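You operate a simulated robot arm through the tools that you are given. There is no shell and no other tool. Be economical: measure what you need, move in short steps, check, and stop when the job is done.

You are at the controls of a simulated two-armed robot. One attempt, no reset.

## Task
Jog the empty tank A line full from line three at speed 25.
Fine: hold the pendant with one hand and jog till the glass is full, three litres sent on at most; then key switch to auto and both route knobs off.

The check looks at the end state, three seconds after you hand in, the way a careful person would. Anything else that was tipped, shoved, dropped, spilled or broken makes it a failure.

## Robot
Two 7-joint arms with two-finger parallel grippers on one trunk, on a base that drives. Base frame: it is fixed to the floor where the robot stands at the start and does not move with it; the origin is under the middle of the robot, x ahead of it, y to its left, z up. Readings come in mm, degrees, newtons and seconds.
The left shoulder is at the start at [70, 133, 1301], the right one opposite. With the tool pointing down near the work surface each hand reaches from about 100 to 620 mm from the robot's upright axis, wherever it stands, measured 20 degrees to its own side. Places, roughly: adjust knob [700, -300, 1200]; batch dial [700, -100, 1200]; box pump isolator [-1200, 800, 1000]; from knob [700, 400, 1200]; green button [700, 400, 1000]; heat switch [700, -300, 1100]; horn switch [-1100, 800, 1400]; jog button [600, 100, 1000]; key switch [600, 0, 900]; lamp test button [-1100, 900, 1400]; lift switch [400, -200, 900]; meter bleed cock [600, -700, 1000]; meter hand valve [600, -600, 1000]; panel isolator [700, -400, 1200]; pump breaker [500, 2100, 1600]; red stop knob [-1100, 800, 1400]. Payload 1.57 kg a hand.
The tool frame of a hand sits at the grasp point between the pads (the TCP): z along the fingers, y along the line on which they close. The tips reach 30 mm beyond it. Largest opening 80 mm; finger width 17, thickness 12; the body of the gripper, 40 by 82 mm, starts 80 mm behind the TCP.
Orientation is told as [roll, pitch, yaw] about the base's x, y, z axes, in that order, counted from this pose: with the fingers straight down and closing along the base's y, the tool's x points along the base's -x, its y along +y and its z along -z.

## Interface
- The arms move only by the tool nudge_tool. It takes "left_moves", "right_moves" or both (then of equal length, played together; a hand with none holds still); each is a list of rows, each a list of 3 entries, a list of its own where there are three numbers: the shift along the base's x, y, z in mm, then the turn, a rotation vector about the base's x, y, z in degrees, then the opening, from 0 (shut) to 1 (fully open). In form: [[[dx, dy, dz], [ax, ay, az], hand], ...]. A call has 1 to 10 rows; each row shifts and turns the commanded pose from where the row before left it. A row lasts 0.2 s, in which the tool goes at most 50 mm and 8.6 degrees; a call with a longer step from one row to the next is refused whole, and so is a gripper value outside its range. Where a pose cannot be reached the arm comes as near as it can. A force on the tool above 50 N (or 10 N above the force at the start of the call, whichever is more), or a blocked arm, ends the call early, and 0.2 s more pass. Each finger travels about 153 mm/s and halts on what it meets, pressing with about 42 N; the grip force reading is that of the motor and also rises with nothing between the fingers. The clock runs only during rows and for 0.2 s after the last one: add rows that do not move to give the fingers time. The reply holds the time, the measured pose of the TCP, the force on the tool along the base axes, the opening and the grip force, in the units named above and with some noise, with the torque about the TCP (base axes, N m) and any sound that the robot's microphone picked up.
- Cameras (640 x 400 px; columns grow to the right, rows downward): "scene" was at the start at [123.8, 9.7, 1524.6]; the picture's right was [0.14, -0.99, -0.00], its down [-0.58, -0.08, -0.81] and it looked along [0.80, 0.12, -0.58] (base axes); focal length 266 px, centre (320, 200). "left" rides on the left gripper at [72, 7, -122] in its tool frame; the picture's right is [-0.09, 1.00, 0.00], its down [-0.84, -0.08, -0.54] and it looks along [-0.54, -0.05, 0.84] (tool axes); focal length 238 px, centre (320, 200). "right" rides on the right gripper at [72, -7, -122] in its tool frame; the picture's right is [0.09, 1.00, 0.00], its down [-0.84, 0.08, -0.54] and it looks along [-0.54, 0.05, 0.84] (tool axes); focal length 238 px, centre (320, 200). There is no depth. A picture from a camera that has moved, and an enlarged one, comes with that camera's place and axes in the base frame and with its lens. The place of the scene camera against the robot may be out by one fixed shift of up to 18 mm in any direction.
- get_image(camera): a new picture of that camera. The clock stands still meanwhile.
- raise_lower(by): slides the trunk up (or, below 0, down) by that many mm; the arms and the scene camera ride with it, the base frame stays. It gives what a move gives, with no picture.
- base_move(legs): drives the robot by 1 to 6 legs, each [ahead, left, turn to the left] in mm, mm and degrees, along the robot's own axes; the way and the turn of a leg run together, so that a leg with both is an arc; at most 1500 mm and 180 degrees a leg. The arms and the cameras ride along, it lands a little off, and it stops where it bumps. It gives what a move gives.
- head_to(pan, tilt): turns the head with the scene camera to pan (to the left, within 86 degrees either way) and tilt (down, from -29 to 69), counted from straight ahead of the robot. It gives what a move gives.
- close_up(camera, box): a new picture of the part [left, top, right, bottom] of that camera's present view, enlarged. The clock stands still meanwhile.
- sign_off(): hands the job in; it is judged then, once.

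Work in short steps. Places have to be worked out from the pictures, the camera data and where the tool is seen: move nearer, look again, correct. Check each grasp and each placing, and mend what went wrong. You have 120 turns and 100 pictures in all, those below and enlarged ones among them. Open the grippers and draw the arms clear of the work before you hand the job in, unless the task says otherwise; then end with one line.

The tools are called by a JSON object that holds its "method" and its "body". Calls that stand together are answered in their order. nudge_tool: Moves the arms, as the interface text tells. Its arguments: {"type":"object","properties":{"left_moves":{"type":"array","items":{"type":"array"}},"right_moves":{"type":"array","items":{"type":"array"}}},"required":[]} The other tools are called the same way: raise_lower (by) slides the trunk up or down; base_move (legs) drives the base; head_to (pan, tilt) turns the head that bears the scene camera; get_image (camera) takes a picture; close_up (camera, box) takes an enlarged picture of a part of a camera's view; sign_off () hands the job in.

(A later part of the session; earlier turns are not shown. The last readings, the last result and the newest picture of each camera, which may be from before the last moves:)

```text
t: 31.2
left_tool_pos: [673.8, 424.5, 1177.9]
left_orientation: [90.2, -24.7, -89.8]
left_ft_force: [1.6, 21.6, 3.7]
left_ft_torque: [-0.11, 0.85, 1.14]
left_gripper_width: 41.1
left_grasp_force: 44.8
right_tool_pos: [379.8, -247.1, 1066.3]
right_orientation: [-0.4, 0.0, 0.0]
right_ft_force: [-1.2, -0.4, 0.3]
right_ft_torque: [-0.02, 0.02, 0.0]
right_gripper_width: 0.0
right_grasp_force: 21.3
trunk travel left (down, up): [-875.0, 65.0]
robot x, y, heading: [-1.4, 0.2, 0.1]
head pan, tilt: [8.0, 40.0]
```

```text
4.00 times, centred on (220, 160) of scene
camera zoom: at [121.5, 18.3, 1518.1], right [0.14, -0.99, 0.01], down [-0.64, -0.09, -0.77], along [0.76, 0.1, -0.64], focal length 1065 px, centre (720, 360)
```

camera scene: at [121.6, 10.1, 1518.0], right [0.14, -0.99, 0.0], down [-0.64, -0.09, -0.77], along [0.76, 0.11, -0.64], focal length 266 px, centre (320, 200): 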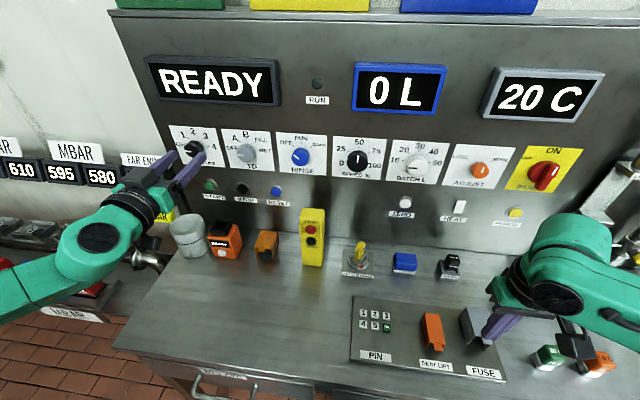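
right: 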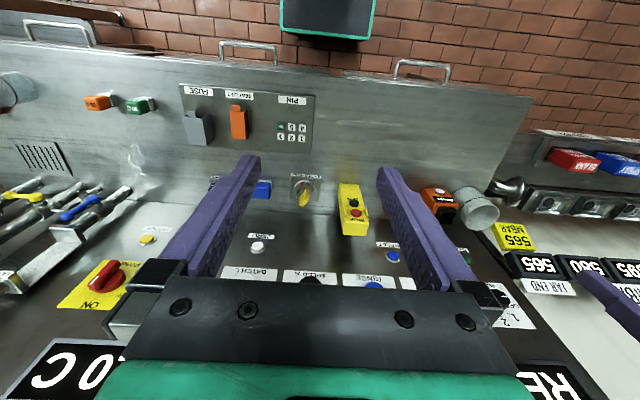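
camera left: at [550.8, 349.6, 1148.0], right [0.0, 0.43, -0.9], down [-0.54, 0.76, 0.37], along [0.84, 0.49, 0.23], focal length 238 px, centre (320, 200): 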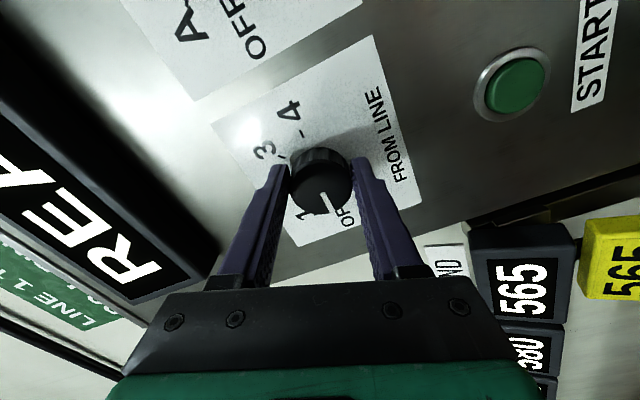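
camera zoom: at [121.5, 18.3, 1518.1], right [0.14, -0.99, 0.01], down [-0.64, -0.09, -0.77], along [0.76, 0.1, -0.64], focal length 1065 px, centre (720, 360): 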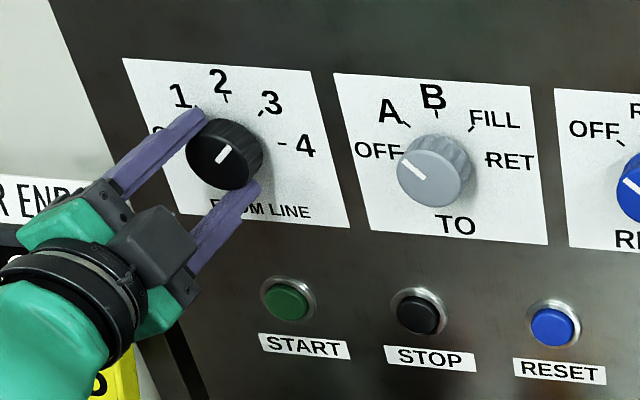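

The pointer is on or very near 3; there is some side load from off-centre grip. Release straight back and look.

{"method": "nudge_tool", "body": {"left_moves": [[[0, 0, 0], [0, 0, 0], 0.9], [[0, 0, 0], [0, 0, 0], 0.9], [[-30, 0, 0], [0, 0, 0], 0.9], [[-40, 0, 0], [0, 0, 0], 0.9], [[0, 0, 0], [0, 0, 0], 0.9]]}}

{"method": "close_up", "body": {"camera": "scene", "box": [160, 110, 240, 180]}}

{"method": "close_up", "body": {"camera": "scene", "box": [320, 120, 400, 190]}}

```text
t: 32.4
left_tool_pos: [604.1, 416.2, 1179.0]
left_orientation: [89.9, -24.5, -89.9]
left_ft_force: [0.7, 0.6, 0.0]
left_ft_torque: [0.01, 0.0, 0.01]
left_gripper_width: 72.0
left_grasp_force: 0.1
right_tool_pos: [380.5, -252.8, 1064.1]
right_orientation: [0.0, 0.1, -0.1]
right_ft_force: [0.2, 0.3, 0.0]
right_ft_torque: [0.01, 0.01, 0.02]
right_gripper_width: 0.0
right_grasp_force: 21.6
trunk travel left (down, up): [-875.0, 65.0]
robot x, y, heading: [-0.9, -3.2, -0.3]
head pan, tilt: [8.0, 40.0]
```

```text
5.71 times, centred on (200, 145) of scene
camera zoom: at [122.6, 9.8, 1517.9], right [0.14, -0.99, 0.0], down [-0.64, -0.09, -0.77], along [0.76, 0.11, -0.64], focal length 1522 px, centre (1006, 514)
```

zoom: 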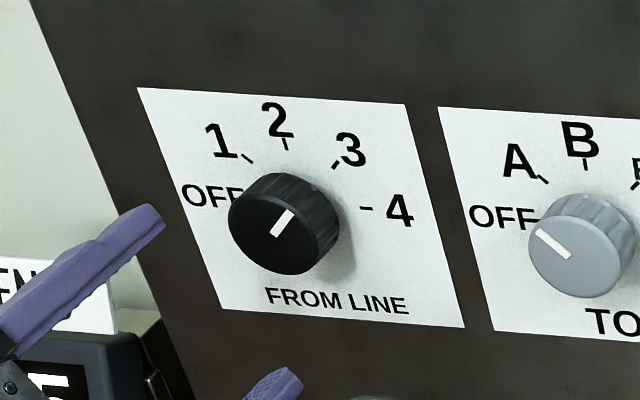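

```text
5.71 times, centred on (360, 155) of scene
camera zoom: at [122.6, 9.8, 1517.9], right [0.14, -0.99, 0.0], down [-0.64, -0.09, -0.77], along [0.76, 0.11, -0.64], focal length 1522 px, centre (91, 457)
```

zoom: 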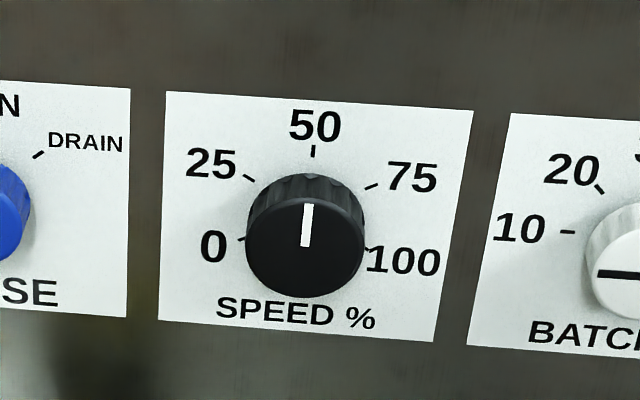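

FROM is on 3 (pointer parallel to its tick). SPEED's scale works out at 60° per 25 %, so it needs -60°. I bring the left hand across to y≈10 with roll about +30.

{"method": "nudge_tool", "body": {"left_moves": [[[-10, -45, 0], [-5, 0, 0], 0.9], [[-10, -45, 0], [-5, 0, 0], 0.9], [[0, -45, 0], [-5, 0, 0], 0.9], [[0, -45, 0], [-5, 0, 0], 0.9], [[0, -45, 0], [-5, 0, 0], 0.9], [[0, -45, 0], [-5, 0, 0], 0.9], [[0, -45, 0], [-5, 0, 0], 0.9], [[0, -45, 0], [0, 0, 0], 0.9], [[0, -46, 0], [0, 0, 0], 0.9], [[0, 0, 0], [0, 0, 0], 0.9]]}}

{"method": "get_image", "body": {"camera": "left"}}

```text
t: 34.3
left_tool_pos: [587.3, 82.0, 1152.3]
left_orientation: [90.7, -47.2, -89.3]
left_ft_force: [0.4, 0.7, -0.3]
left_ft_torque: [-0.01, -0.01, -0.04]
left_gripper_width: 72.2
left_grasp_force: 0.0
right_tool_pos: [380.3, -252.8, 1064.3]
right_orientation: [0.0, 0.0, 0.0]
right_ft_force: [0.1, 0.3, 0.0]
right_ft_torque: [0.02, -0.01, -0.01]
right_gripper_width: 0.0
right_grasp_force: 21.2
trunk travel left (down, up): [-875.0, 65.0]
robot x, y, heading: [-0.2, -1.8, 0.1]
head pan, tilt: [8.0, 40.0]
stopped in row 9 (left hand): the arm was blocked; the commanded pose is now the measured one
```

```text
63 pictures are left
camera left: at [464.7, 132.3, 1103.6], right [-0.02, 0.67, 0.74], down [-0.53, -0.64, 0.56], along [0.85, -0.39, 0.37], focal length 238 px, centre (320, 200)
```

left: 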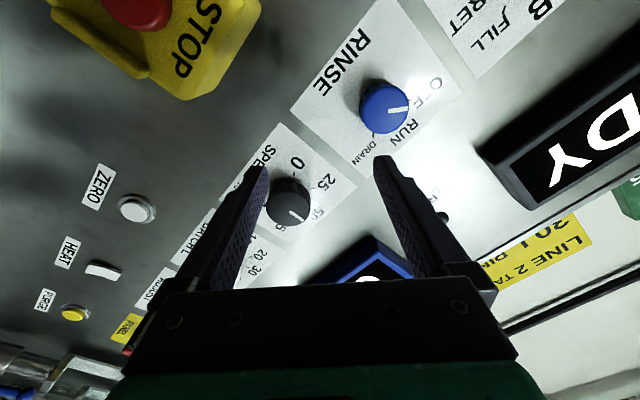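

The left arm hits a joint limit at y≈82. I'll use the right hand for SPEED: take the left back, and turn the right hand to point at the panel.

{"method": "nudge_tool", "body": {"left_moves": [[[-10, 45, 10], [-5, 0, 0], 0.9], [[0, 45, 10], [-5, 0, 0], 0.9], [[0, 45, 10], [-5, 0, 0], 0.9], [[0, 45, 0], [-5, 0, 0], 0.9], [[0, 45, 0], [-5, 0, 0], 0.9], [[0, 0, 0], [-5, 0, 0], 0.9], [[0, 0, 0], [-5, 0, 0], 0.9]]}}

{"method": "nudge_tool", "body": {"right_moves": [[[5, 15, 20], [0, -8.5, 0], 0], [[10, 15, 20], [0, -8.5, 0], 0], [[10, 15, 10], [0, -8.5, 0], 0], [[10, 15, 10], [0, -8.5, 0], 0], [[10, 15, 10], [0, -8.5, 0], 0], [[20, 15, 10], [0, -8.5, 0], 0], [[20, 15, 10], [0, -8.5, 0], 0], [[20, 15, 10], [0, -8.5, 0], 0], [[20, 15, 10], [0, -8.5, 0], 0], [[20, 15, 10], [0, -8.5, 0], 0]]}}

{"method": "get_image", "body": {"camera": "scene"}}

```text
t: 35.9
left_tool_pos: [577.4, 302.7, 1183.8]
left_orientation: [88.4, -82.4, -87.2]
left_ft_force: [0.3, 0.2, 0.0]
left_ft_torque: [0.0, -0.03, 0.03]
left_gripper_width: 72.1
left_grasp_force: 0.0
right_tool_pos: [380.7, -253.4, 1064.0]
right_orientation: [0.0, 0.0, -0.1]
right_ft_force: [-0.4, 0.5, 0.6]
right_ft_torque: [0.0, -0.01, -0.01]
right_gripper_width: 0.1
right_grasp_force: 21.6
trunk travel left (down, up): [-875.0, 65.0]
robot x, y, heading: [-4.2, 0.1, 0.1]
head pan, tilt: [8.0, 40.0]
```

```text
t: 38.1
left_tool_pos: [577.2, 305.7, 1181.9]
left_orientation: [87.9, -82.6, -86.6]
left_ft_force: [0.1, -0.2, 0.3]
left_ft_torque: [-0.04, -0.04, 0.0]
left_gripper_width: 71.6
left_grasp_force: 0.0
right_tool_pos: [491.6, -152.8, 1144.4]
right_orientation: [-1.2, -54.8, 1.5]
right_ft_force: [0.1, 1.0, -0.2]
right_ft_torque: [-0.01, 0.02, -0.01]
right_gripper_width: 0.0
right_grasp_force: 22.1
right hand out of reach, approached as far as the arm can: row 2, 3, 4, 5, 6
trunk travel left (down, up): [-875.0, 65.0]
robot x, y, heading: [-4.3, 1.3, -0.2]
head pan, tilt: [8.0, 40.0]
```

```text
62 pictures are left
camera scene: at [122.2, 10.7, 1517.9], right [0.14, -0.99, 0.0], down [-0.64, -0.09, -0.77], along [0.76, 0.11, -0.64], focal length 266 px, centre (320, 200)
```

scene: 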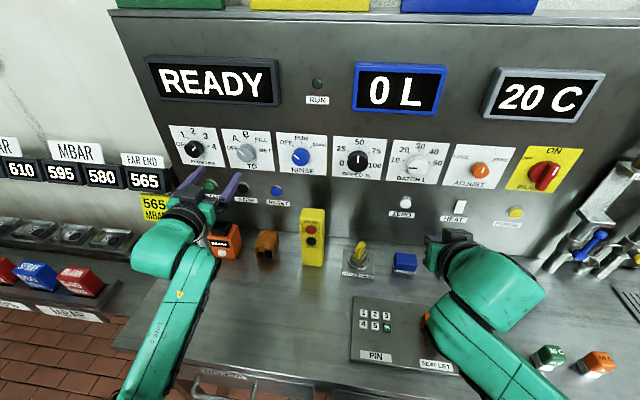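

Right hand is at pitch -55; I continue to -90 while moving left and up toward the SPEED knob.

{"method": "nudge_tool", "body": {"right_moves": [[[10, 35, 10], [0, -7, 0], 0.5], [[10, 35, 10], [0, -7, 0], 0.9], [[10, 35, 10], [0, -7, 0], 0.9], [[10, 30, 5], [0, -7, 0], 0.9], [[5, 27, 0], [0, -7, 0], 0.9], [[0, 0, 0], [0, 0, 0], 0.9]]}}

{"method": "get_image", "body": {"camera": "right"}}

```text
t: 39.5
left_tool_pos: [576.5, 304.4, 1183.3]
left_orientation: [88.4, -82.5, -87.1]
left_ft_force: [-0.2, 0.5, -0.4]
left_ft_torque: [-0.01, 0.02, 0.01]
left_gripper_width: 71.8
left_grasp_force: 0.1
right_tool_pos: [534.2, 8.8, 1178.2]
right_orientation: [-71.4, -89.2, 71.4]
right_ft_force: [0.1, 0.6, 0.3]
right_ft_torque: [0.01, 0.02, -0.01]
right_gripper_width: 72.1
right_grasp_force: 0.0
trunk travel left (down, up): [-875.0, 65.0]
robot x, y, heading: [-2.3, 0.9, 0.1]
head pan, tilt: [8.0, 40.0]
```

```text
61 pictures are left
camera right: at [412.0, -0.1, 1107.6], right [0.0, 0.99, -0.11], down [-0.54, 0.09, 0.84], along [0.84, 0.06, 0.54], focal length 238 px, centre (320, 200)
```

right: 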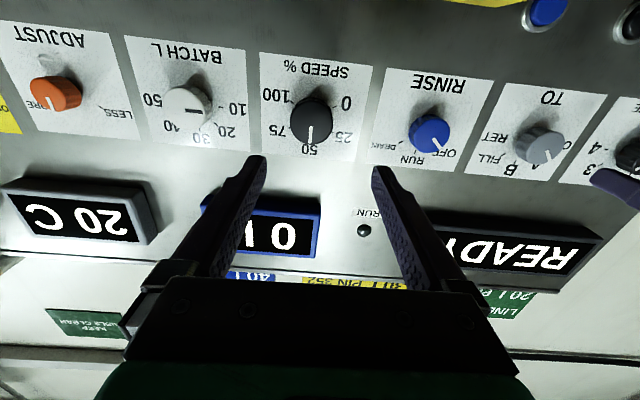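

SPEED's face centre computes to about y≈0–4, z≈1180. I roll +30° and advance to x≈645, then look again.

{"method": "nudge_tool", "body": {"right_moves": [[[20, -2, 1], [7.5, 0, 0], 0.9], [[30, -2, 1], [7.5, 0, 0], 0.9], [[30, -2, 0], [7.5, 0, 0], 0.9], [[30, 0, 0], [7.5, 0, 0], 0.9], [[0, 0, 0], [0, 0, 0], 0.9]]}}

{"method": "get_image", "body": {"camera": "right"}}

```text
t: 40.7
left_tool_pos: [576.1, 304.7, 1182.3]
left_orientation: [88.4, -82.4, -87.3]
left_ft_force: [0.5, -0.1, 0.3]
left_ft_torque: [0.02, 0.04, 0.0]
left_gripper_width: 72.3
left_grasp_force: 0.1
right_tool_pos: [644.5, 2.0, 1181.0]
right_orientation: [89.5, -61.0, -89.4]
right_ft_force: [0.0, -0.5, 0.2]
right_ft_torque: [-0.01, 0.01, 0.0]
right_gripper_width: 71.8
right_grasp_force: 0.0
trunk travel left (down, up): [-875.0, 65.0]
robot x, y, heading: [0.9, 2.4, 0.3]
head pan, tilt: [8.0, 40.0]
```

```text
60 pictures are left
camera right: at [521.9, 29.3, 1115.1], right [0.0, 0.91, 0.4], down [-0.54, -0.34, 0.77], along [0.84, -0.22, 0.49], focal length 238 px, centre (320, 200)
```

right: 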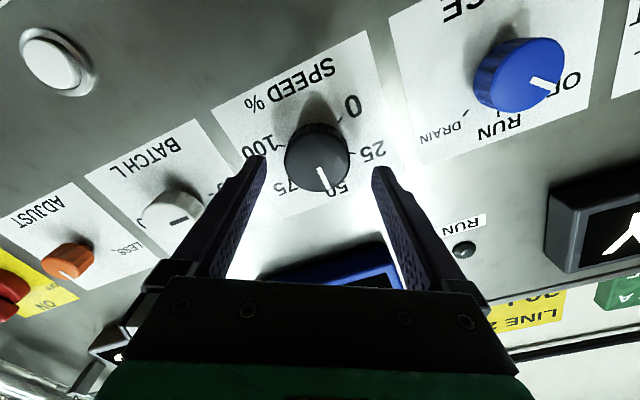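

Aligned within ~3 mm; advance to x≈672 and close.

{"method": "nudge_tool", "body": {"right_moves": [[[14, -2, 0], [0, 0, 0], 0.9], [[14, -2, 0], [0, 0, 0], 0.9], [[0, 0, 0], [0, 0, 0], 0.9], [[0, 0, 0], [0, 0, 0], 0.55], [[0, 0, 0], [0, 0, 0], 0.35], [[0, 0, 0], [0, 0, 0], 0.35]]}}

{"method": "get_image", "body": {"camera": "right"}}

```text
t: 42.1
left_tool_pos: [577.0, 304.0, 1182.5]
left_orientation: [88.2, -82.4, -87.0]
left_ft_force: [-0.3, 0.7, 0.7]
left_ft_torque: [-0.01, 0.0, 0.01]
left_gripper_width: 72.1
left_grasp_force: 0.1
right_tool_pos: [672.7, -0.8, 1181.4]
right_orientation: [89.5, -60.8, -89.5]
right_ft_force: [0.4, -1.6, -0.3]
right_ft_torque: [0.03, 0.09, 0.34]
right_gripper_width: 49.6
right_grasp_force: 44.8
trunk travel left (down, up): [-875.0, 65.0]
robot x, y, heading: [0.7, 1.0, 0.1]
head pan, tilt: [8.0, 40.0]
```

```text
59 pictures are left
camera right: at [549.9, 26.3, 1115.9], right [0.0, 0.91, 0.41], down [-0.54, -0.34, 0.77], along [0.84, -0.22, 0.49], focal length 238 px, centre (320, 200)
```

right: 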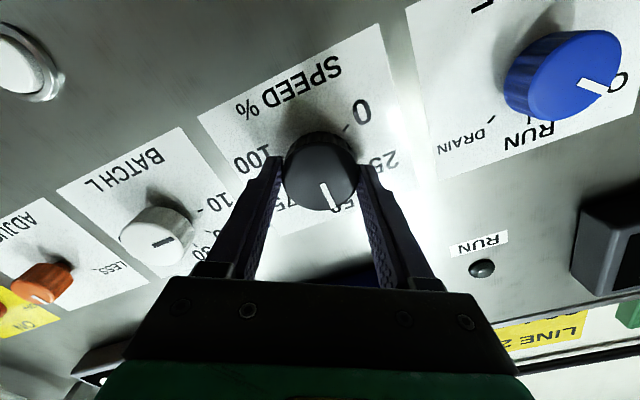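

Gripped (49.6 mm). Turn -60° about x.

{"method": "nudge_tool", "body": {"right_moves": [[[0, 0, 0], [-7.5, 0, 0], 0.35], [[0, 0, 0], [-7.5, 0, 0], 0.35], [[0, 0, 0], [-7.5, 0, 0], 0.35], [[0, 0, 0], [-7.5, 0, 0], 0.35], [[0, 0, 0], [-7.5, 0, 0], 0.35], [[0, 0, 0], [-7.5, 0, 0], 0.35], [[0, 0, 0], [-7.5, 0, 0], 0.35], [[0, 0, 0], [-7.5, 0, 0], 0.35], [[0, 0, 0], [0, 0, 0], 0.35]]}}

{"method": "close_up", "body": {"camera": "scene", "box": [320, 120, 400, 190]}}

```text
t: 44.1
left_tool_pos: [576.6, 306.0, 1182.2]
left_orientation: [88.1, -82.6, -86.9]
left_ft_force: [-0.3, 0.7, 0.7]
left_ft_torque: [0.01, 0.02, 0.02]
left_gripper_width: 72.0
left_grasp_force: 0.0
right_tool_pos: [672.4, 0.6, 1181.7]
right_orientation: [-89.6, -59.0, 89.5]
right_ft_force: [2.6, 2.2, 4.0]
right_ft_torque: [0.0, 0.15, 0.62]
right_gripper_width: 49.4
right_grasp_force: 44.7
trunk travel left (down, up): [-875.0, 65.0]
robot x, y, heading: [1.4, 0.3, 0.1]
head pan, tilt: [8.0, 40.0]
```

```text
5.71 times, centred on (360, 155) of scene
camera zoom: at [121.3, 10.4, 1518.0], right [0.14, -0.99, 0.0], down [-0.64, -0.09, -0.77], along [0.76, 0.11, -0.64], focal length 1522 px, centre (91, 457)
```

zoom: 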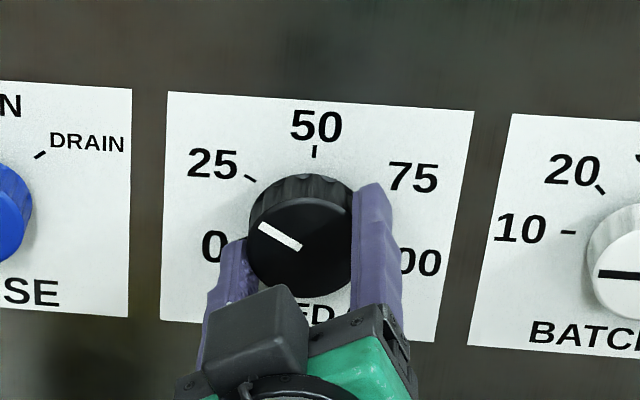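

The pointer is along 25's tick. Release and back off, then check.

{"method": "nudge_tool", "body": {"right_moves": [[[0, 0, 0], [0, 0, 0], 0.9], [[0, 0, 0], [0, 0, 0], 0.9], [[-30, 0, 0], [0, 0, 0], 0.9], [[-40, 0, 0], [0, 0, 0], 0.9], [[-40, -30, 0], [0, 0, 0], 0.9], [[-10, -40, 0], [0, 0, 0], 0.9], [[0, -40, 0], [0, 0, 0], 0.9]]}}

{"method": "close_up", "body": {"camera": "scene", "box": [320, 120, 400, 190]}}

{"method": "get_image", "body": {"camera": "right"}}

```text
t: 45.7
left_tool_pos: [577.4, 304.2, 1182.9]
left_orientation: [88.2, -82.5, -86.9]
left_ft_force: [0.0, 0.3, -0.3]
left_ft_torque: [0.0, 0.02, -0.01]
left_gripper_width: 71.9
left_grasp_force: 0.1
right_tool_pos: [553.1, -110.4, 1180.5]
right_orientation: [-89.5, -59.4, 89.5]
right_ft_force: [0.0, 0.6, -0.1]
right_ft_torque: [-0.02, -0.03, 0.03]
right_gripper_width: 71.8
right_grasp_force: 0.0
trunk travel left (down, up): [-875.0, 65.0]
robot x, y, heading: [0.6, -2.5, -0.1]
head pan, tilt: [8.0, 40.0]
```

```text
5.71 times, centred on (360, 155) of scene
camera zoom: at [121.5, 7.6, 1518.0], right [0.14, -0.99, 0.0], down [-0.64, -0.09, -0.77], along [0.76, 0.11, -0.64], focal length 1522 px, centre (91, 457)
```

zoom: 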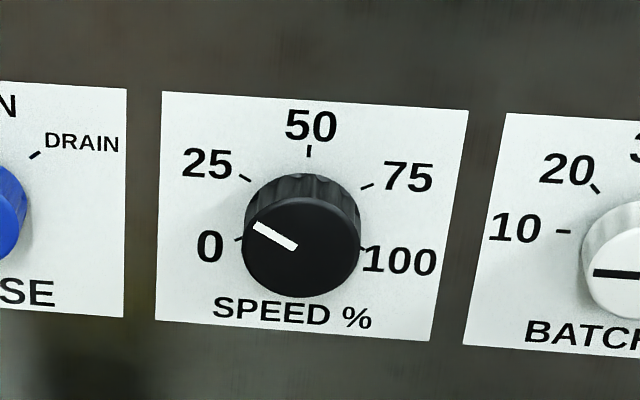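

```text
56 pictures are left
camera right: at [429.7, -154.8, 1123.2], right [0.0, 0.81, -0.59], down [-0.54, 0.5, 0.68], along [0.84, 0.32, 0.43], focal length 238 px, centre (320, 200)
```

right: 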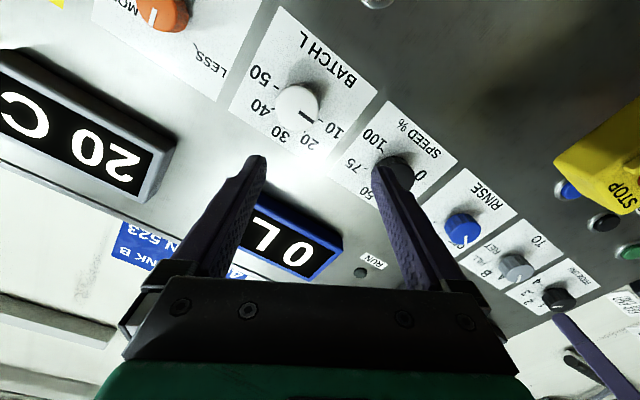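

SPEED reads 25. Next: the pendant, front face near x≈588, y≈100, JOG at z≈988, top ≈1075. The left hand will hold it from above and the right will press. I turn the left hand to point down.

{"method": "nudge_tool", "body": {"left_moves": [[[-10, 0, 10], [-7.5, 0, 0], 0.9], [[-5, -5, 5], [0, 8.5, 0], 1], [[-5, -10, 5], [0, 8.5, 0], 1], [[-5, -10, 5], [0, 8.5, 0], 1], [[-5, -10, 5], [0, 8.5, 0], 1], [[-5, -10, 5], [0, 8.5, 0], 1], [[-5, -10, 0], [0, 8.5, 0], 1], [[-5, -15, 0], [0, 8.5, 0], 1], [[-5, -15, 0], [0, 8.5, 0], 1], [[-5, -15, 0], [0, 8.5, 0], 1]]}}

{"method": "nudge_tool", "body": {"left_moves": [[[0, -15, 0], [0, 8.5, 0], 1], [[0, -15, 0], [0, 4.5, 0], 1], [[0, -15, 0], [0, 0, 0], 1], [[0, 0, 0], [0, 0, 0], 1]]}}

{"method": "get_image", "body": {"camera": "left"}}

{"method": "get_image", "body": {"camera": "scene"}}

```text
t: 47.9
left_tool_pos: [523.6, 203.4, 1216.5]
left_orientation: [1.3, -13.0, 0.0]
left_ft_force: [-0.9, 0.2, -0.2]
left_ft_torque: [0.02, 0.04, -0.02]
left_gripper_width: 80.2
left_grasp_force: 0.0
right_tool_pos: [552.5, -110.7, 1180.6]
right_orientation: [-89.4, -59.3, 89.2]
right_ft_force: [0.7, 0.2, 0.0]
right_ft_torque: [0.0, -0.01, 0.01]
right_gripper_width: 71.9
right_grasp_force: 0.1
trunk travel left (down, up): [-875.0, 65.0]
robot x, y, heading: [-2.5, 1.7, 0.1]
head pan, tilt: [8.0, 40.0]
```

```text
t: 48.9
left_tool_pos: [521.5, 159.3, 1217.2]
left_orientation: [1.1, -0.1, 0.1]
left_ft_force: [0.1, -0.4, -0.1]
left_ft_torque: [0.0, 0.01, 0.02]
left_gripper_width: 80.0
left_grasp_force: 0.1
right_tool_pos: [552.0, -108.5, 1181.8]
right_orientation: [-89.4, -59.2, 89.5]
right_ft_force: [0.6, -1.2, 0.2]
right_ft_torque: [-0.01, -0.01, 0.01]
right_gripper_width: 72.0
right_grasp_force: 0.0
trunk travel left (down, up): [-875.0, 65.0]
robot x, y, heading: [0.3, -1.7, -0.2]
head pan, tilt: [8.0, 40.0]
```

```text
55 pictures are left
camera left: at [450.1, 163.6, 1340.6], right [0.09, 1.0, 0.02], down [0.84, -0.09, 0.54], along [0.54, -0.03, -0.84], focal length 238 px, centre (320, 200)
```

left: 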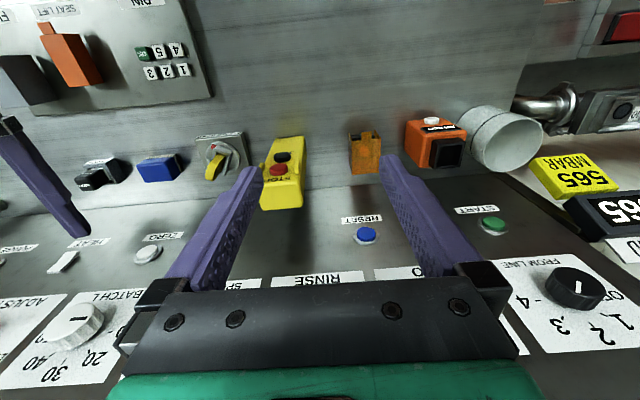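

```text
54 pictures are left
camera scene: at [121.2, 9.6, 1518.0], right [0.14, -0.99, 0.0], down [-0.64, -0.09, -0.77], along [0.76, 0.11, -0.64], focal length 266 px, centre (320, 200)
```

scene: 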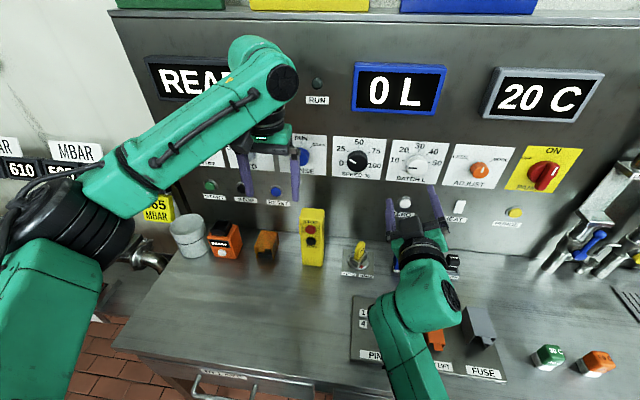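

Enlarge the pendant in the left camera.

{"method": "close_up", "body": {"camera": "left", "box": [200, 120, 320, 220]}}

```text
4.00 times, centred on (260, 170) of left
camera zoom: at [450.1, 163.6, 1340.6], right [0.09, 1.0, 0.02], down [0.84, -0.09, 0.54], along [0.54, -0.03, -0.84], focal length 953 px, centre (560, 320)
```

zoom: 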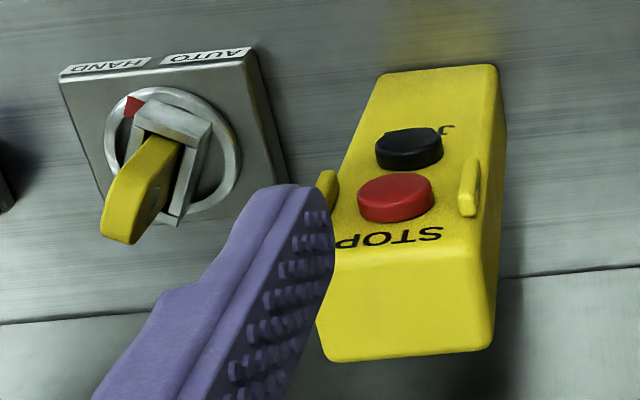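

Pendant: upright, centre ≈[618, 103], top ≈1065, ~62 mm wide, ~37 thick. I bring the left hand over it and look.

{"method": "nudge_tool", "body": {"left_moves": [[[32, -19, 0], [-1, 0, 0], 1], [[32, -19, 0], [0, 0, 0], 1], [[32, -18, -20], [0, 0, 0], 1], [[0, 0, -40], [0, 0, 0], 1], [[0, 0, 0], [0, 0, 0], 1]]}}

{"method": "get_image", "body": {"camera": "left"}}

{"method": "close_up", "body": {"camera": "scene", "box": [240, 130, 400, 280]}}

```text
t: 50.1
left_tool_pos: [599.1, 112.4, 1167.4]
left_orientation: [0.2, -0.1, -0.1]
left_ft_force: [-0.6, -0.1, -0.3]
left_ft_torque: [0.01, -0.01, 0.04]
left_gripper_width: 80.4
left_grasp_force: 0.1
left hand out of reach, approached as far as the arm can: row 3
right_tool_pos: [552.0, -110.1, 1180.1]
right_orientation: [-89.5, -59.3, 89.3]
right_ft_force: [0.6, 0.2, 1.0]
right_ft_torque: [0.01, 0.02, 0.0]
right_gripper_width: 71.9
right_grasp_force: 0.1
trunk travel left (down, up): [-875.0, 65.0]
robot x, y, heading: [0.2, -2.8, 0.2]
head pan, tilt: [8.0, 40.0]
```

```text
52 pictures are left
camera left: at [526.8, 118.9, 1290.2], right [0.09, 1.0, 0.0], down [0.84, -0.08, 0.54], along [0.54, -0.05, -0.84], focal length 238 px, centre (320, 200)
```

left: 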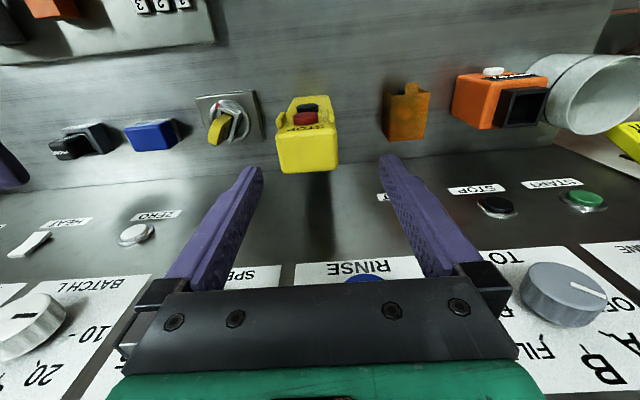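

```text
2.67 times, centred on (320, 205) of scene
camera zoom: at [121.7, 8.0, 1518.0], right [0.14, -0.99, 0.0], down [-0.64, -0.09, -0.77], along [0.76, 0.11, -0.64], focal length 710 px, centre (320, 187)
```

zoom: 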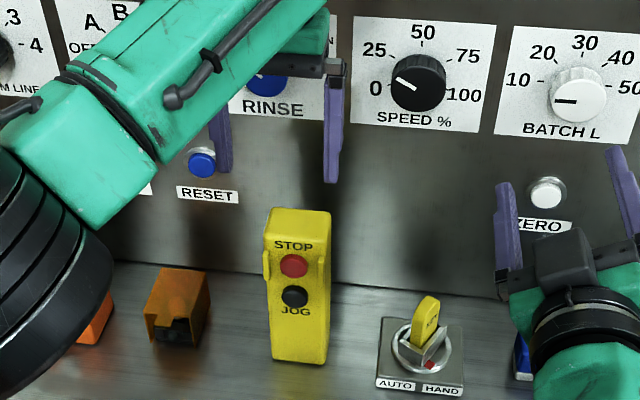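

Pendant centre ≈[614, 99], top ≈1068. I lower the left hand to straddle it just above and check.

{"method": "nudge_tool", "body": {"left_moves": [[[0, -6, -20], [0, 0, 0], 1], [[6, -6, -20], [0, 0, 0], 1], [[6, 0, -18], [0, 0, 0], 1], [[0, 0, 0], [0, 0, 0], 1]]}}

{"method": "get_image", "body": {"camera": "left"}}

{"method": "close_up", "body": {"camera": "scene", "box": [240, 130, 400, 280]}}

```text
t: 51.1
left_tool_pos: [609.8, 102.4, 1108.9]
left_orientation: [0.2, -0.2, -0.1]
left_ft_force: [-0.3, -0.1, -0.6]
left_ft_torque: [-0.03, 0.01, -0.01]
left_gripper_width: 80.0
left_grasp_force: 0.1
right_tool_pos: [553.1, -109.0, 1181.5]
right_orientation: [-89.5, -59.1, 89.5]
right_ft_force: [-0.6, 0.1, 0.8]
right_ft_torque: [0.01, 0.01, -0.05]
right_gripper_width: 72.1
right_grasp_force: 0.0
trunk travel left (down, up): [-875.0, 65.0]
robot x, y, heading: [-2.6, -0.1, 0.1]
head pan, tilt: [8.0, 40.0]
```

```text
50 pictures are left
camera left: at [537.4, 108.8, 1232.4], right [0.09, 1.0, 0.0], down [0.83, -0.08, 0.54], along [0.54, -0.05, -0.84], focal length 238 px, centre (320, 200)
```

left: 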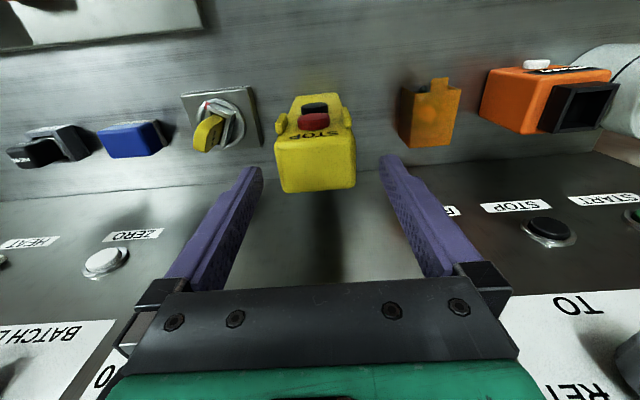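

```text
2.67 times, centred on (320, 205) of scene
camera zoom: at [121.2, 10.2, 1518.0], right [0.14, -0.99, 0.0], down [-0.64, -0.09, -0.77], along [0.76, 0.11, -0.64], focal length 710 px, centre (320, 187)
```

zoom: 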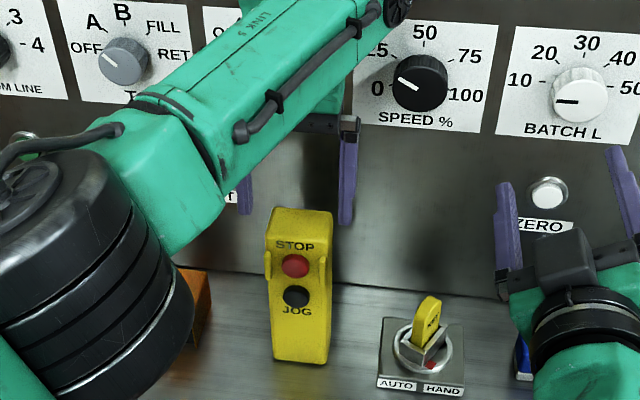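

Centre y≈99, x≈611. Shift -3 mm and go down to z≈1050, then close.

{"method": "nudge_tool", "body": {"left_moves": [[[2, -3, -20], [0, 0, 0], 1], [[0, 0, -20], [0, 0, 0], 1], [[0, 0, -18], [0, 0, 0], 1], [[0, 0, 0], [0, 0, 0], 1]]}}

{"method": "get_image", "body": {"camera": "left"}}

```text
t: 52.1
left_tool_pos: [606.8, 99.9, 1051.6]
left_orientation: [0.1, -0.1, -0.2]
left_ft_force: [-0.6, -0.7, -0.6]
left_ft_torque: [-0.01, 0.02, -0.01]
left_gripper_width: 79.9
left_grasp_force: 0.1
left hand out of reach, approached as far as the arm can: row 2
right_tool_pos: [551.5, -108.3, 1180.4]
right_orientation: [-89.4, -59.2, 89.4]
right_ft_force: [-0.1, 0.0, 1.1]
right_ft_torque: [-0.03, 0.01, -0.01]
right_gripper_width: 71.6
right_grasp_force: 0.0
trunk travel left (down, up): [-875.0, 65.0]
robot x, y, heading: [5.5, 1.5, -0.2]
head pan, tilt: [8.0, 40.0]
```

```text
48 pictures are left
camera left: at [534.6, 106.1, 1174.4], right [0.09, 1.0, 0.0], down [0.84, -0.08, 0.54], along [0.54, -0.05, -0.84], focal length 238 px, centre (320, 200)
```

left: 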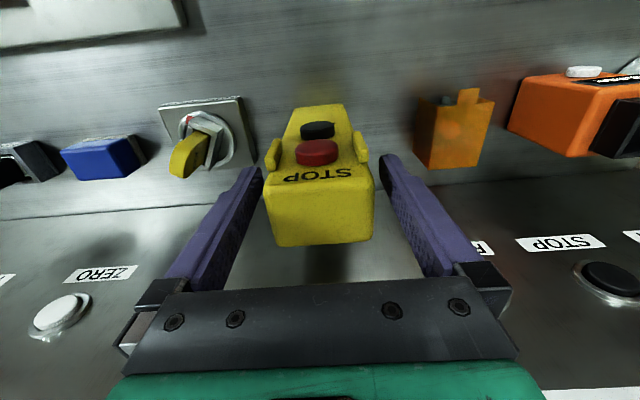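

The pendant is centred between the fingers. Close.

{"method": "nudge_tool", "body": {"left_moves": [[[0, 0, 0], [0, 0, 0], 0.85], [[0, 0, 0], [0, 0, 0], 0.7], [[0, 0, 0], [0, 0, 0], 0.65], [[0, 0, 0], [0, 0, 0], 0.65]]}}

{"method": "get_image", "body": {"camera": "left"}}

```text
t: 53.1
left_tool_pos: [606.5, 100.4, 1051.2]
left_orientation: [0.2, -0.1, -0.1]
left_ft_force: [-0.6, 0.3, 1.0]
left_ft_torque: [-0.16, 0.0, 0.03]
left_gripper_width: 59.8
left_grasp_force: 42.3
right_tool_pos: [551.9, -110.0, 1180.0]
right_orientation: [-89.5, -59.2, 89.3]
right_ft_force: [0.5, 0.2, 0.9]
right_ft_torque: [0.0, 0.01, -0.03]
right_gripper_width: 72.1
right_grasp_force: 0.0
trunk travel left (down, up): [-875.0, 65.0]
robot x, y, heading: [0.1, 0.3, -0.2]
head pan, tilt: [8.0, 40.0]
```

```text
47 pictures are left
camera left: at [534.5, 105.7, 1174.6], right [0.09, 1.0, 0.0], down [0.84, -0.08, 0.54], along [0.54, -0.05, -0.84], focal length 238 px, centre (320, 200)
```

left: 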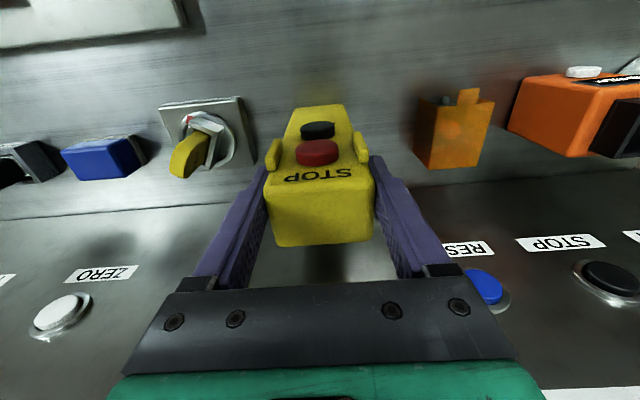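

Held firmly at 59.8 mm with no displacement. JOG is at about [588, 100, 991]. Bring the right hand, fingers closed, down and across in front of it, staying back at x≈480.

{"method": "nudge_tool", "body": {"right_moves": [[[-35, 0, -20], [0, 0, 0], 0], [[-35, 0, -30], [0, 0, 0], 0], [[0, 15, -40], [0, 0, 0], 0], [[0, 15, -40], [0, 0, 0], 0], [[0, 25, -35], [0, 0, 0], 0], [[0, 40, -22], [0, 0, 0], 0], [[0, 40, 0], [0, 0, 0], 0], [[0, 40, 0], [0, 0, 0], 0], [[0, 35, 0], [0, 0, 0], 0], [[0, 0, 0], [0, 0, 0], 0]]}}

{"method": "get_image", "body": {"camera": "right"}}

{"method": "get_image", "body": {"camera": "scene"}}

```text
t: 55.3
left_tool_pos: [607.0, 100.5, 1052.3]
left_orientation: [0.3, -0.2, 0.0]
left_ft_force: [0.7, 0.3, 0.5]
left_ft_torque: [0.07, -0.1, 0.02]
left_gripper_width: 59.6
left_grasp_force: 42.2
right_tool_pos: [481.2, 93.1, 985.2]
right_orientation: [-88.9, -58.0, 88.9]
right_ft_force: [-0.1, -1.1, 0.0]
right_ft_torque: [-0.01, -0.01, 0.0]
right_gripper_width: 0.3
right_grasp_force: 21.3
trunk travel left (down, up): [-875.0, 65.0]
robot x, y, heading: [2.5, 1.9, -0.3]
head pan, tilt: [8.0, 40.0]
```

```text
46 pictures are left
camera right: at [358.0, 47.8, 929.4], right [0.0, 0.8, -0.61], down [-0.53, 0.51, 0.67], along [0.85, 0.32, 0.42], focal length 238 px, centre (320, 200)
```

right: 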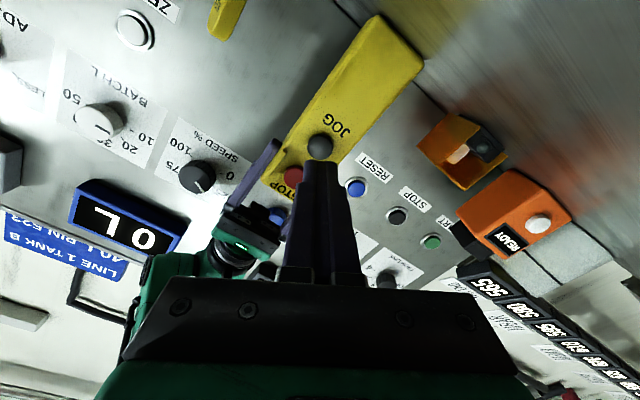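

```text
45 pictures are left
camera scene: at [121.3, 8.4, 1518.0], right [0.14, -0.99, 0.0], down [-0.64, -0.09, -0.77], along [0.76, 0.11, -0.64], focal length 266 px, centre (320, 200)
```

scene: 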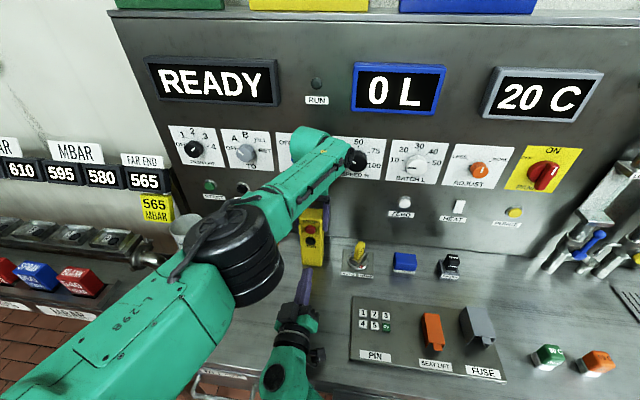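

JOG confirmed near [588, 98, 993]. Move the fingertip to ~12 mm in front of it and look.

{"method": "nudge_tool", "body": {"right_moves": [[[20, 3, 4], [0, 0, 0], 0], [[20, 2, 3], [0, 0, 0], 0], [[20, 0, 0], [0, 0, 0], 0], [[0, 0, 0], [0, 0, 0], 0]]}}

{"method": "get_image", "body": {"camera": "right"}}

{"method": "close_up", "body": {"camera": "left", "box": [240, 60, 400, 180]}}

```text
t: 56.5
left_tool_pos: [606.7, 99.4, 1051.1]
left_orientation: [0.2, -0.2, -0.2]
left_ft_force: [0.9, 1.0, -0.1]
left_ft_torque: [0.07, 0.09, -0.03]
left_gripper_width: 59.8
left_grasp_force: 42.2
right_tool_pos: [551.5, 57.2, 973.2]
right_orientation: [-89.4, -53.6, 87.2]
right_ft_force: [0.2, 0.2, 0.3]
right_ft_torque: [0.02, 0.0, 0.05]
right_gripper_width: 0.0
right_grasp_force: 21.3
trunk travel left (down, up): [-875.0, 65.0]
robot x, y, heading: [1.8, 0.3, 0.0]
head pan, tilt: [8.0, 40.0]
stopped in row 4 (right hand): the arm was blocked; the commanded pose is now the measured one
```

```text
44 pictures are left
camera right: at [426.6, 12.8, 919.3], right [0.03, 0.75, -0.66], down [-0.51, 0.58, 0.63], along [0.86, 0.32, 0.4], focal length 238 px, centre (320, 200)
```

right: 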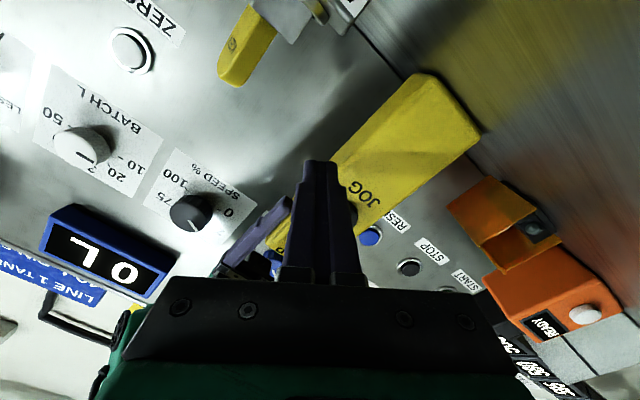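

```text
3.33 times, centred on (320, 120) of left
camera zoom: at [534.6, 106.0, 1174.6], right [0.09, 1.0, 0.0], down [0.84, -0.08, 0.54], along [0.54, -0.05, -0.84], focal length 794 px, centre (320, 467)
```

zoom: 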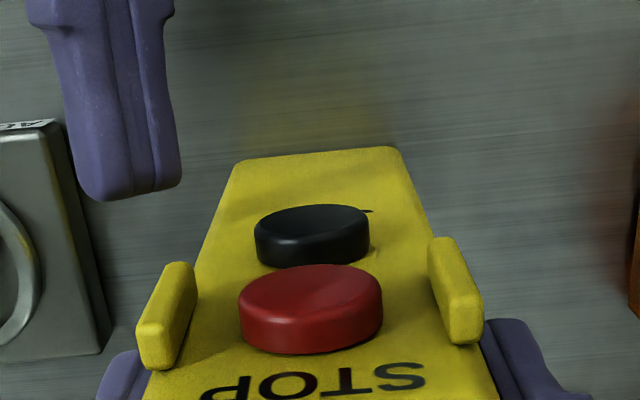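

The right arm hits a joint limit pressing straight ahead at y≈100. I'll back off and yaw the hand ~30° left so the finger comes in obliquely from the right.

{"method": "nudge_tool", "body": {"right_moves": [[[-40, 0, 10], [0, 0, 0], 0], [[-20, 0, 8], [0, 0, 0], 0], [[0, 0, 0], [0, 0, 7.5], 0], [[0, 0, 0], [0, 0, 7.5], 0], [[0, 0, 0], [0, 0, 7.5], 0], [[0, 0, 0], [0, 0, 7.5], 0], [[0, 0, 0], [0, 0, 0], 0]]}}

{"method": "get_image", "body": {"camera": "scene"}}

```text
t: 58.1
left_tool_pos: [606.8, 100.2, 1051.1]
left_orientation: [0.1, -0.2, -0.1]
left_ft_force: [0.6, -1.0, -0.1]
left_ft_torque: [-0.2, -0.04, 0.0]
left_gripper_width: 59.4
left_grasp_force: 42.3
right_tool_pos: [491.2, 58.4, 991.0]
right_orientation: [-89.2, -54.0, 117.2]
right_ft_force: [0.4, 0.2, 0.0]
right_ft_torque: [0.05, -0.01, 0.0]
right_gripper_width: 0.1
right_grasp_force: 21.5
trunk travel left (down, up): [-875.0, 65.0]
robot x, y, heading: [-0.1, 0.1, 0.0]
head pan, tilt: [8.0, 40.0]
```

```text
42 pictures are left
camera scene: at [121.3, 9.6, 1518.0], right [0.14, -0.99, 0.0], down [-0.64, -0.09, -0.77], along [0.76, 0.11, -0.64], focal length 266 px, centre (320, 200)
```

scene: 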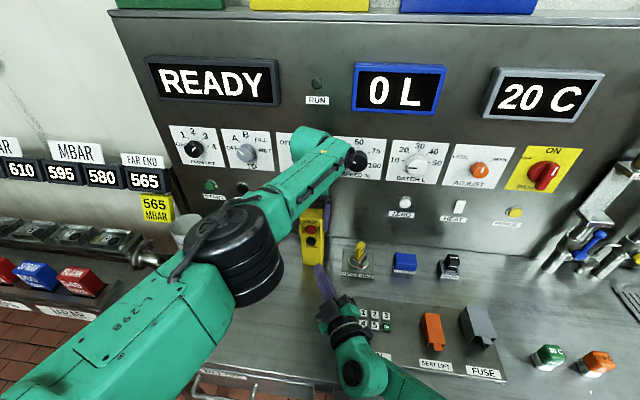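

Now approach along the finger's direction to stand ~15 mm off JOG.

{"method": "nudge_tool", "body": {"right_moves": [[[19, 7, 0], [0, 0, 0], 0], [[19, 6, 1], [0, 0, 0], 0], [[18, 6, 0], [0, 0, 0], 0], [[0, 0, 0], [0, 0, 0], 0]]}}

{"method": "close_up", "body": {"camera": "left", "box": [240, 60, 400, 180]}}

{"method": "get_image", "body": {"camera": "right"}}

```text
t: 59.1
left_tool_pos: [606.4, 98.8, 1052.1]
left_orientation: [0.2, -0.2, -0.2]
left_ft_force: [-1.0, -0.9, 0.5]
left_ft_torque: [-0.1, 0.11, -0.01]
left_gripper_width: 59.6
left_grasp_force: 41.7
right_tool_pos: [546.9, 78.7, 991.6]
right_orientation: [-89.3, -54.0, 117.2]
right_ft_force: [0.3, -0.2, 0.9]
right_ft_torque: [0.02, 0.0, 0.01]
right_gripper_width: 0.0
right_grasp_force: 21.2
trunk travel left (down, up): [-875.0, 65.0]
robot x, y, heading: [0.5, -0.9, -0.0]
head pan, tilt: [8.0, 40.0]
```

```text
3.33 times, centred on (320, 120) of left
camera zoom: at [534.7, 105.6, 1174.6], right [0.09, 1.0, 0.0], down [0.84, -0.08, 0.54], along [0.54, -0.05, -0.84], focal length 794 px, centre (320, 467)
```

zoom: 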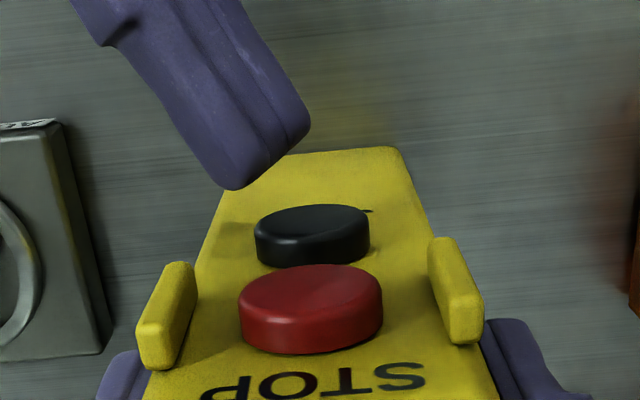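

```text
40 pictures are left
camera right: at [460.5, -22.6, 938.3], right [-0.35, 0.66, -0.66], down [-0.73, 0.24, 0.64], along [0.58, 0.71, 0.4], focal length 238 px, centre (320, 200)
```

right: 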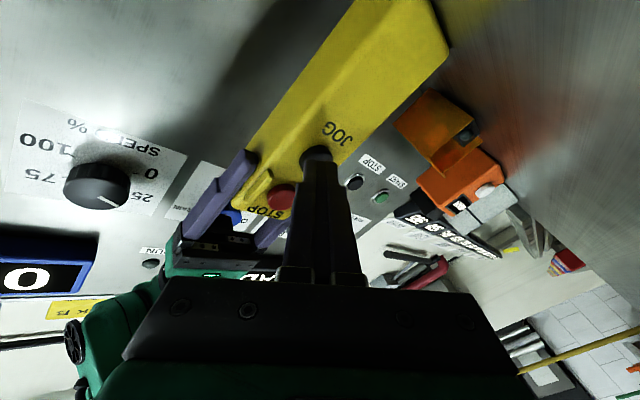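

The tip lines up with JOG. Before pressing, aim the head so both the litre display and glass A are in view.

{"method": "head_to", "body": {"pan": -38, "tilt": 25}}

{"method": "get_image", "body": {"camera": "scene"}}

```text
t: 60.2
left_tool_pos: [606.7, 99.9, 1052.7]
left_orientation: [0.2, -0.1, -0.1]
left_ft_force: [1.1, -1.0, -0.9]
left_ft_torque: [-0.14, 0.04, -0.01]
left_gripper_width: 59.8
left_grasp_force: 42.9
right_tool_pos: [546.1, 78.7, 991.7]
right_orientation: [-89.3, -54.0, 117.2]
right_ft_force: [-0.3, 0.9, -0.3]
right_ft_torque: [0.02, 0.0, -0.02]
right_gripper_width: 0.0
right_grasp_force: 21.0
trunk travel left (down, up): [-875.0, 65.0]
robot x, y, heading: [-0.6, -0.5, 0.0]
head pan, tilt: [-38.0, 25.0]
```

```text
39 pictures are left
camera scene: at [109.8, -59.4, 1541.3], right [-0.61, -0.79, 0.0], down [-0.33, 0.26, -0.91], along [0.71, -0.56, -0.42], focal length 266 px, centre (320, 200)
```

scene: 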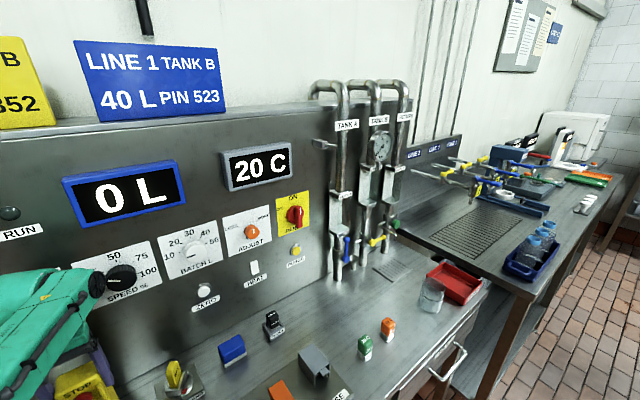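

Good view. Advance gently in small steps until contact; read force.

{"method": "nudge_tool", "body": {"right_moves": [[[7, 3, 0], [0, 0, 0], 0], [[5, 2, 0], [0, 0, 0], 0]]}}

{"method": "close_up", "body": {"camera": "scene", "box": [60, 100, 410, 320]}}

{"method": "close_up", "body": {"camera": "left", "box": [240, 60, 400, 180]}}

```text
t: 60.8
left_tool_pos: [608.1, 100.4, 1051.7]
left_orientation: [0.2, -0.2, 0.0]
left_ft_force: [3.8, 2.0, 0.1]
left_ft_torque: [0.05, -0.09, 0.0]
left_gripper_width: 59.8
left_grasp_force: 42.9
right_tool_pos: [560.0, 83.5, 991.9]
right_orientation: [-89.2, -54.0, 117.1]
right_ft_force: [-4.1, -2.7, 0.2]
right_ft_torque: [0.0, -0.01, -0.06]
right_gripper_width: 0.2
right_grasp_force: 21.2
trunk travel left (down, up): [-875.0, 65.0]
robot x, y, heading: [1.5, 2.6, 0.3]
head pan, tilt: [-38.0, 25.0]
heard: click
```

```text
1.82 times, centred on (235, 210) of scene
camera zoom: at [109.7, -59.5, 1541.3], right [-0.62, -0.79, 0.0], down [-0.33, 0.26, -0.91], along [0.71, -0.56, -0.42], focal length 484 px, centre (474, 182)
```

zoom: 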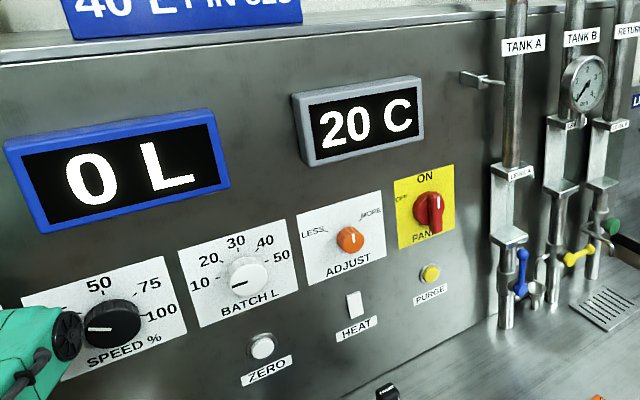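

```text
3.33 times, centred on (320, 120) of left
camera zoom: at [534.8, 106.1, 1174.6], right [0.09, 1.0, 0.0], down [0.83, -0.08, 0.54], along [0.54, -0.05, -0.84], focal length 794 px, centre (320, 467)
```

zoom: 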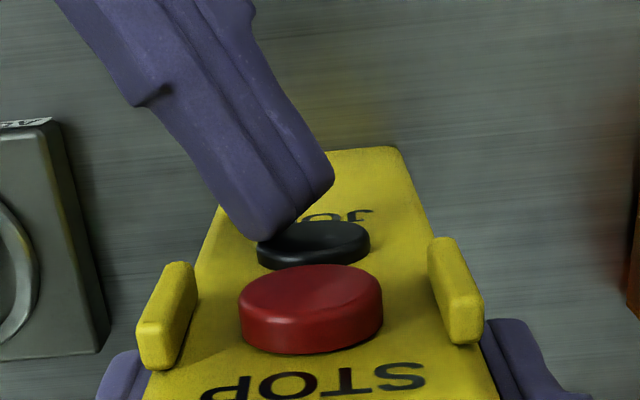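

A click: JOG is pressed with ~5 N. Hold briefly and check the meter and glass.

{"method": "nudge_tool", "body": {"right_moves": [[[0, 0, 0], [0, 0, 0], 0], [[0, 0, 0], [0, 0, 0], 0]]}}

{"method": "close_up", "body": {"camera": "scene", "box": [60, 100, 410, 320]}}

```text
t: 61.4
left_tool_pos: [607.1, 100.2, 1051.5]
left_orientation: [0.2, -0.3, 0.0]
left_ft_force: [4.5, 2.5, -0.7]
left_ft_torque: [0.17, -0.18, -0.01]
left_gripper_width: 60.0
left_grasp_force: 41.9
right_tool_pos: [558.6, 83.9, 992.0]
right_orientation: [-89.1, -54.0, 117.3]
right_ft_force: [-4.2, -1.9, -1.7]
right_ft_torque: [0.03, 0.01, -0.01]
right_gripper_width: 0.0
right_grasp_force: 21.3
trunk travel left (down, up): [-875.0, 65.0]
robot x, y, heading: [1.2, 2.8, 0.1]
head pan, tilt: [-38.0, 25.0]
```

```text
1.82 times, centred on (235, 210) of scene
camera zoom: at [110.0, -59.0, 1541.3], right [-0.62, -0.79, 0.0], down [-0.33, 0.26, -0.91], along [0.71, -0.56, -0.42], focal length 484 px, centre (474, 182)
```

zoom: 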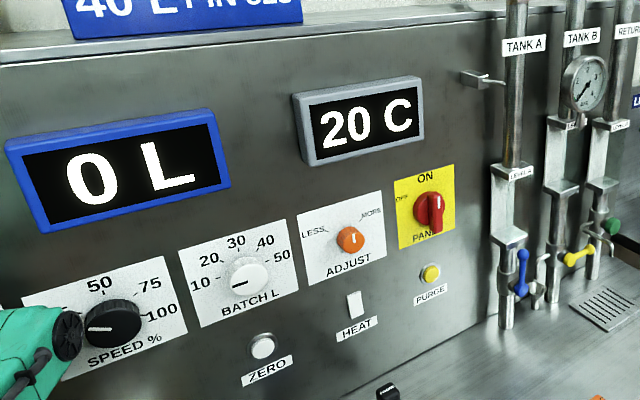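

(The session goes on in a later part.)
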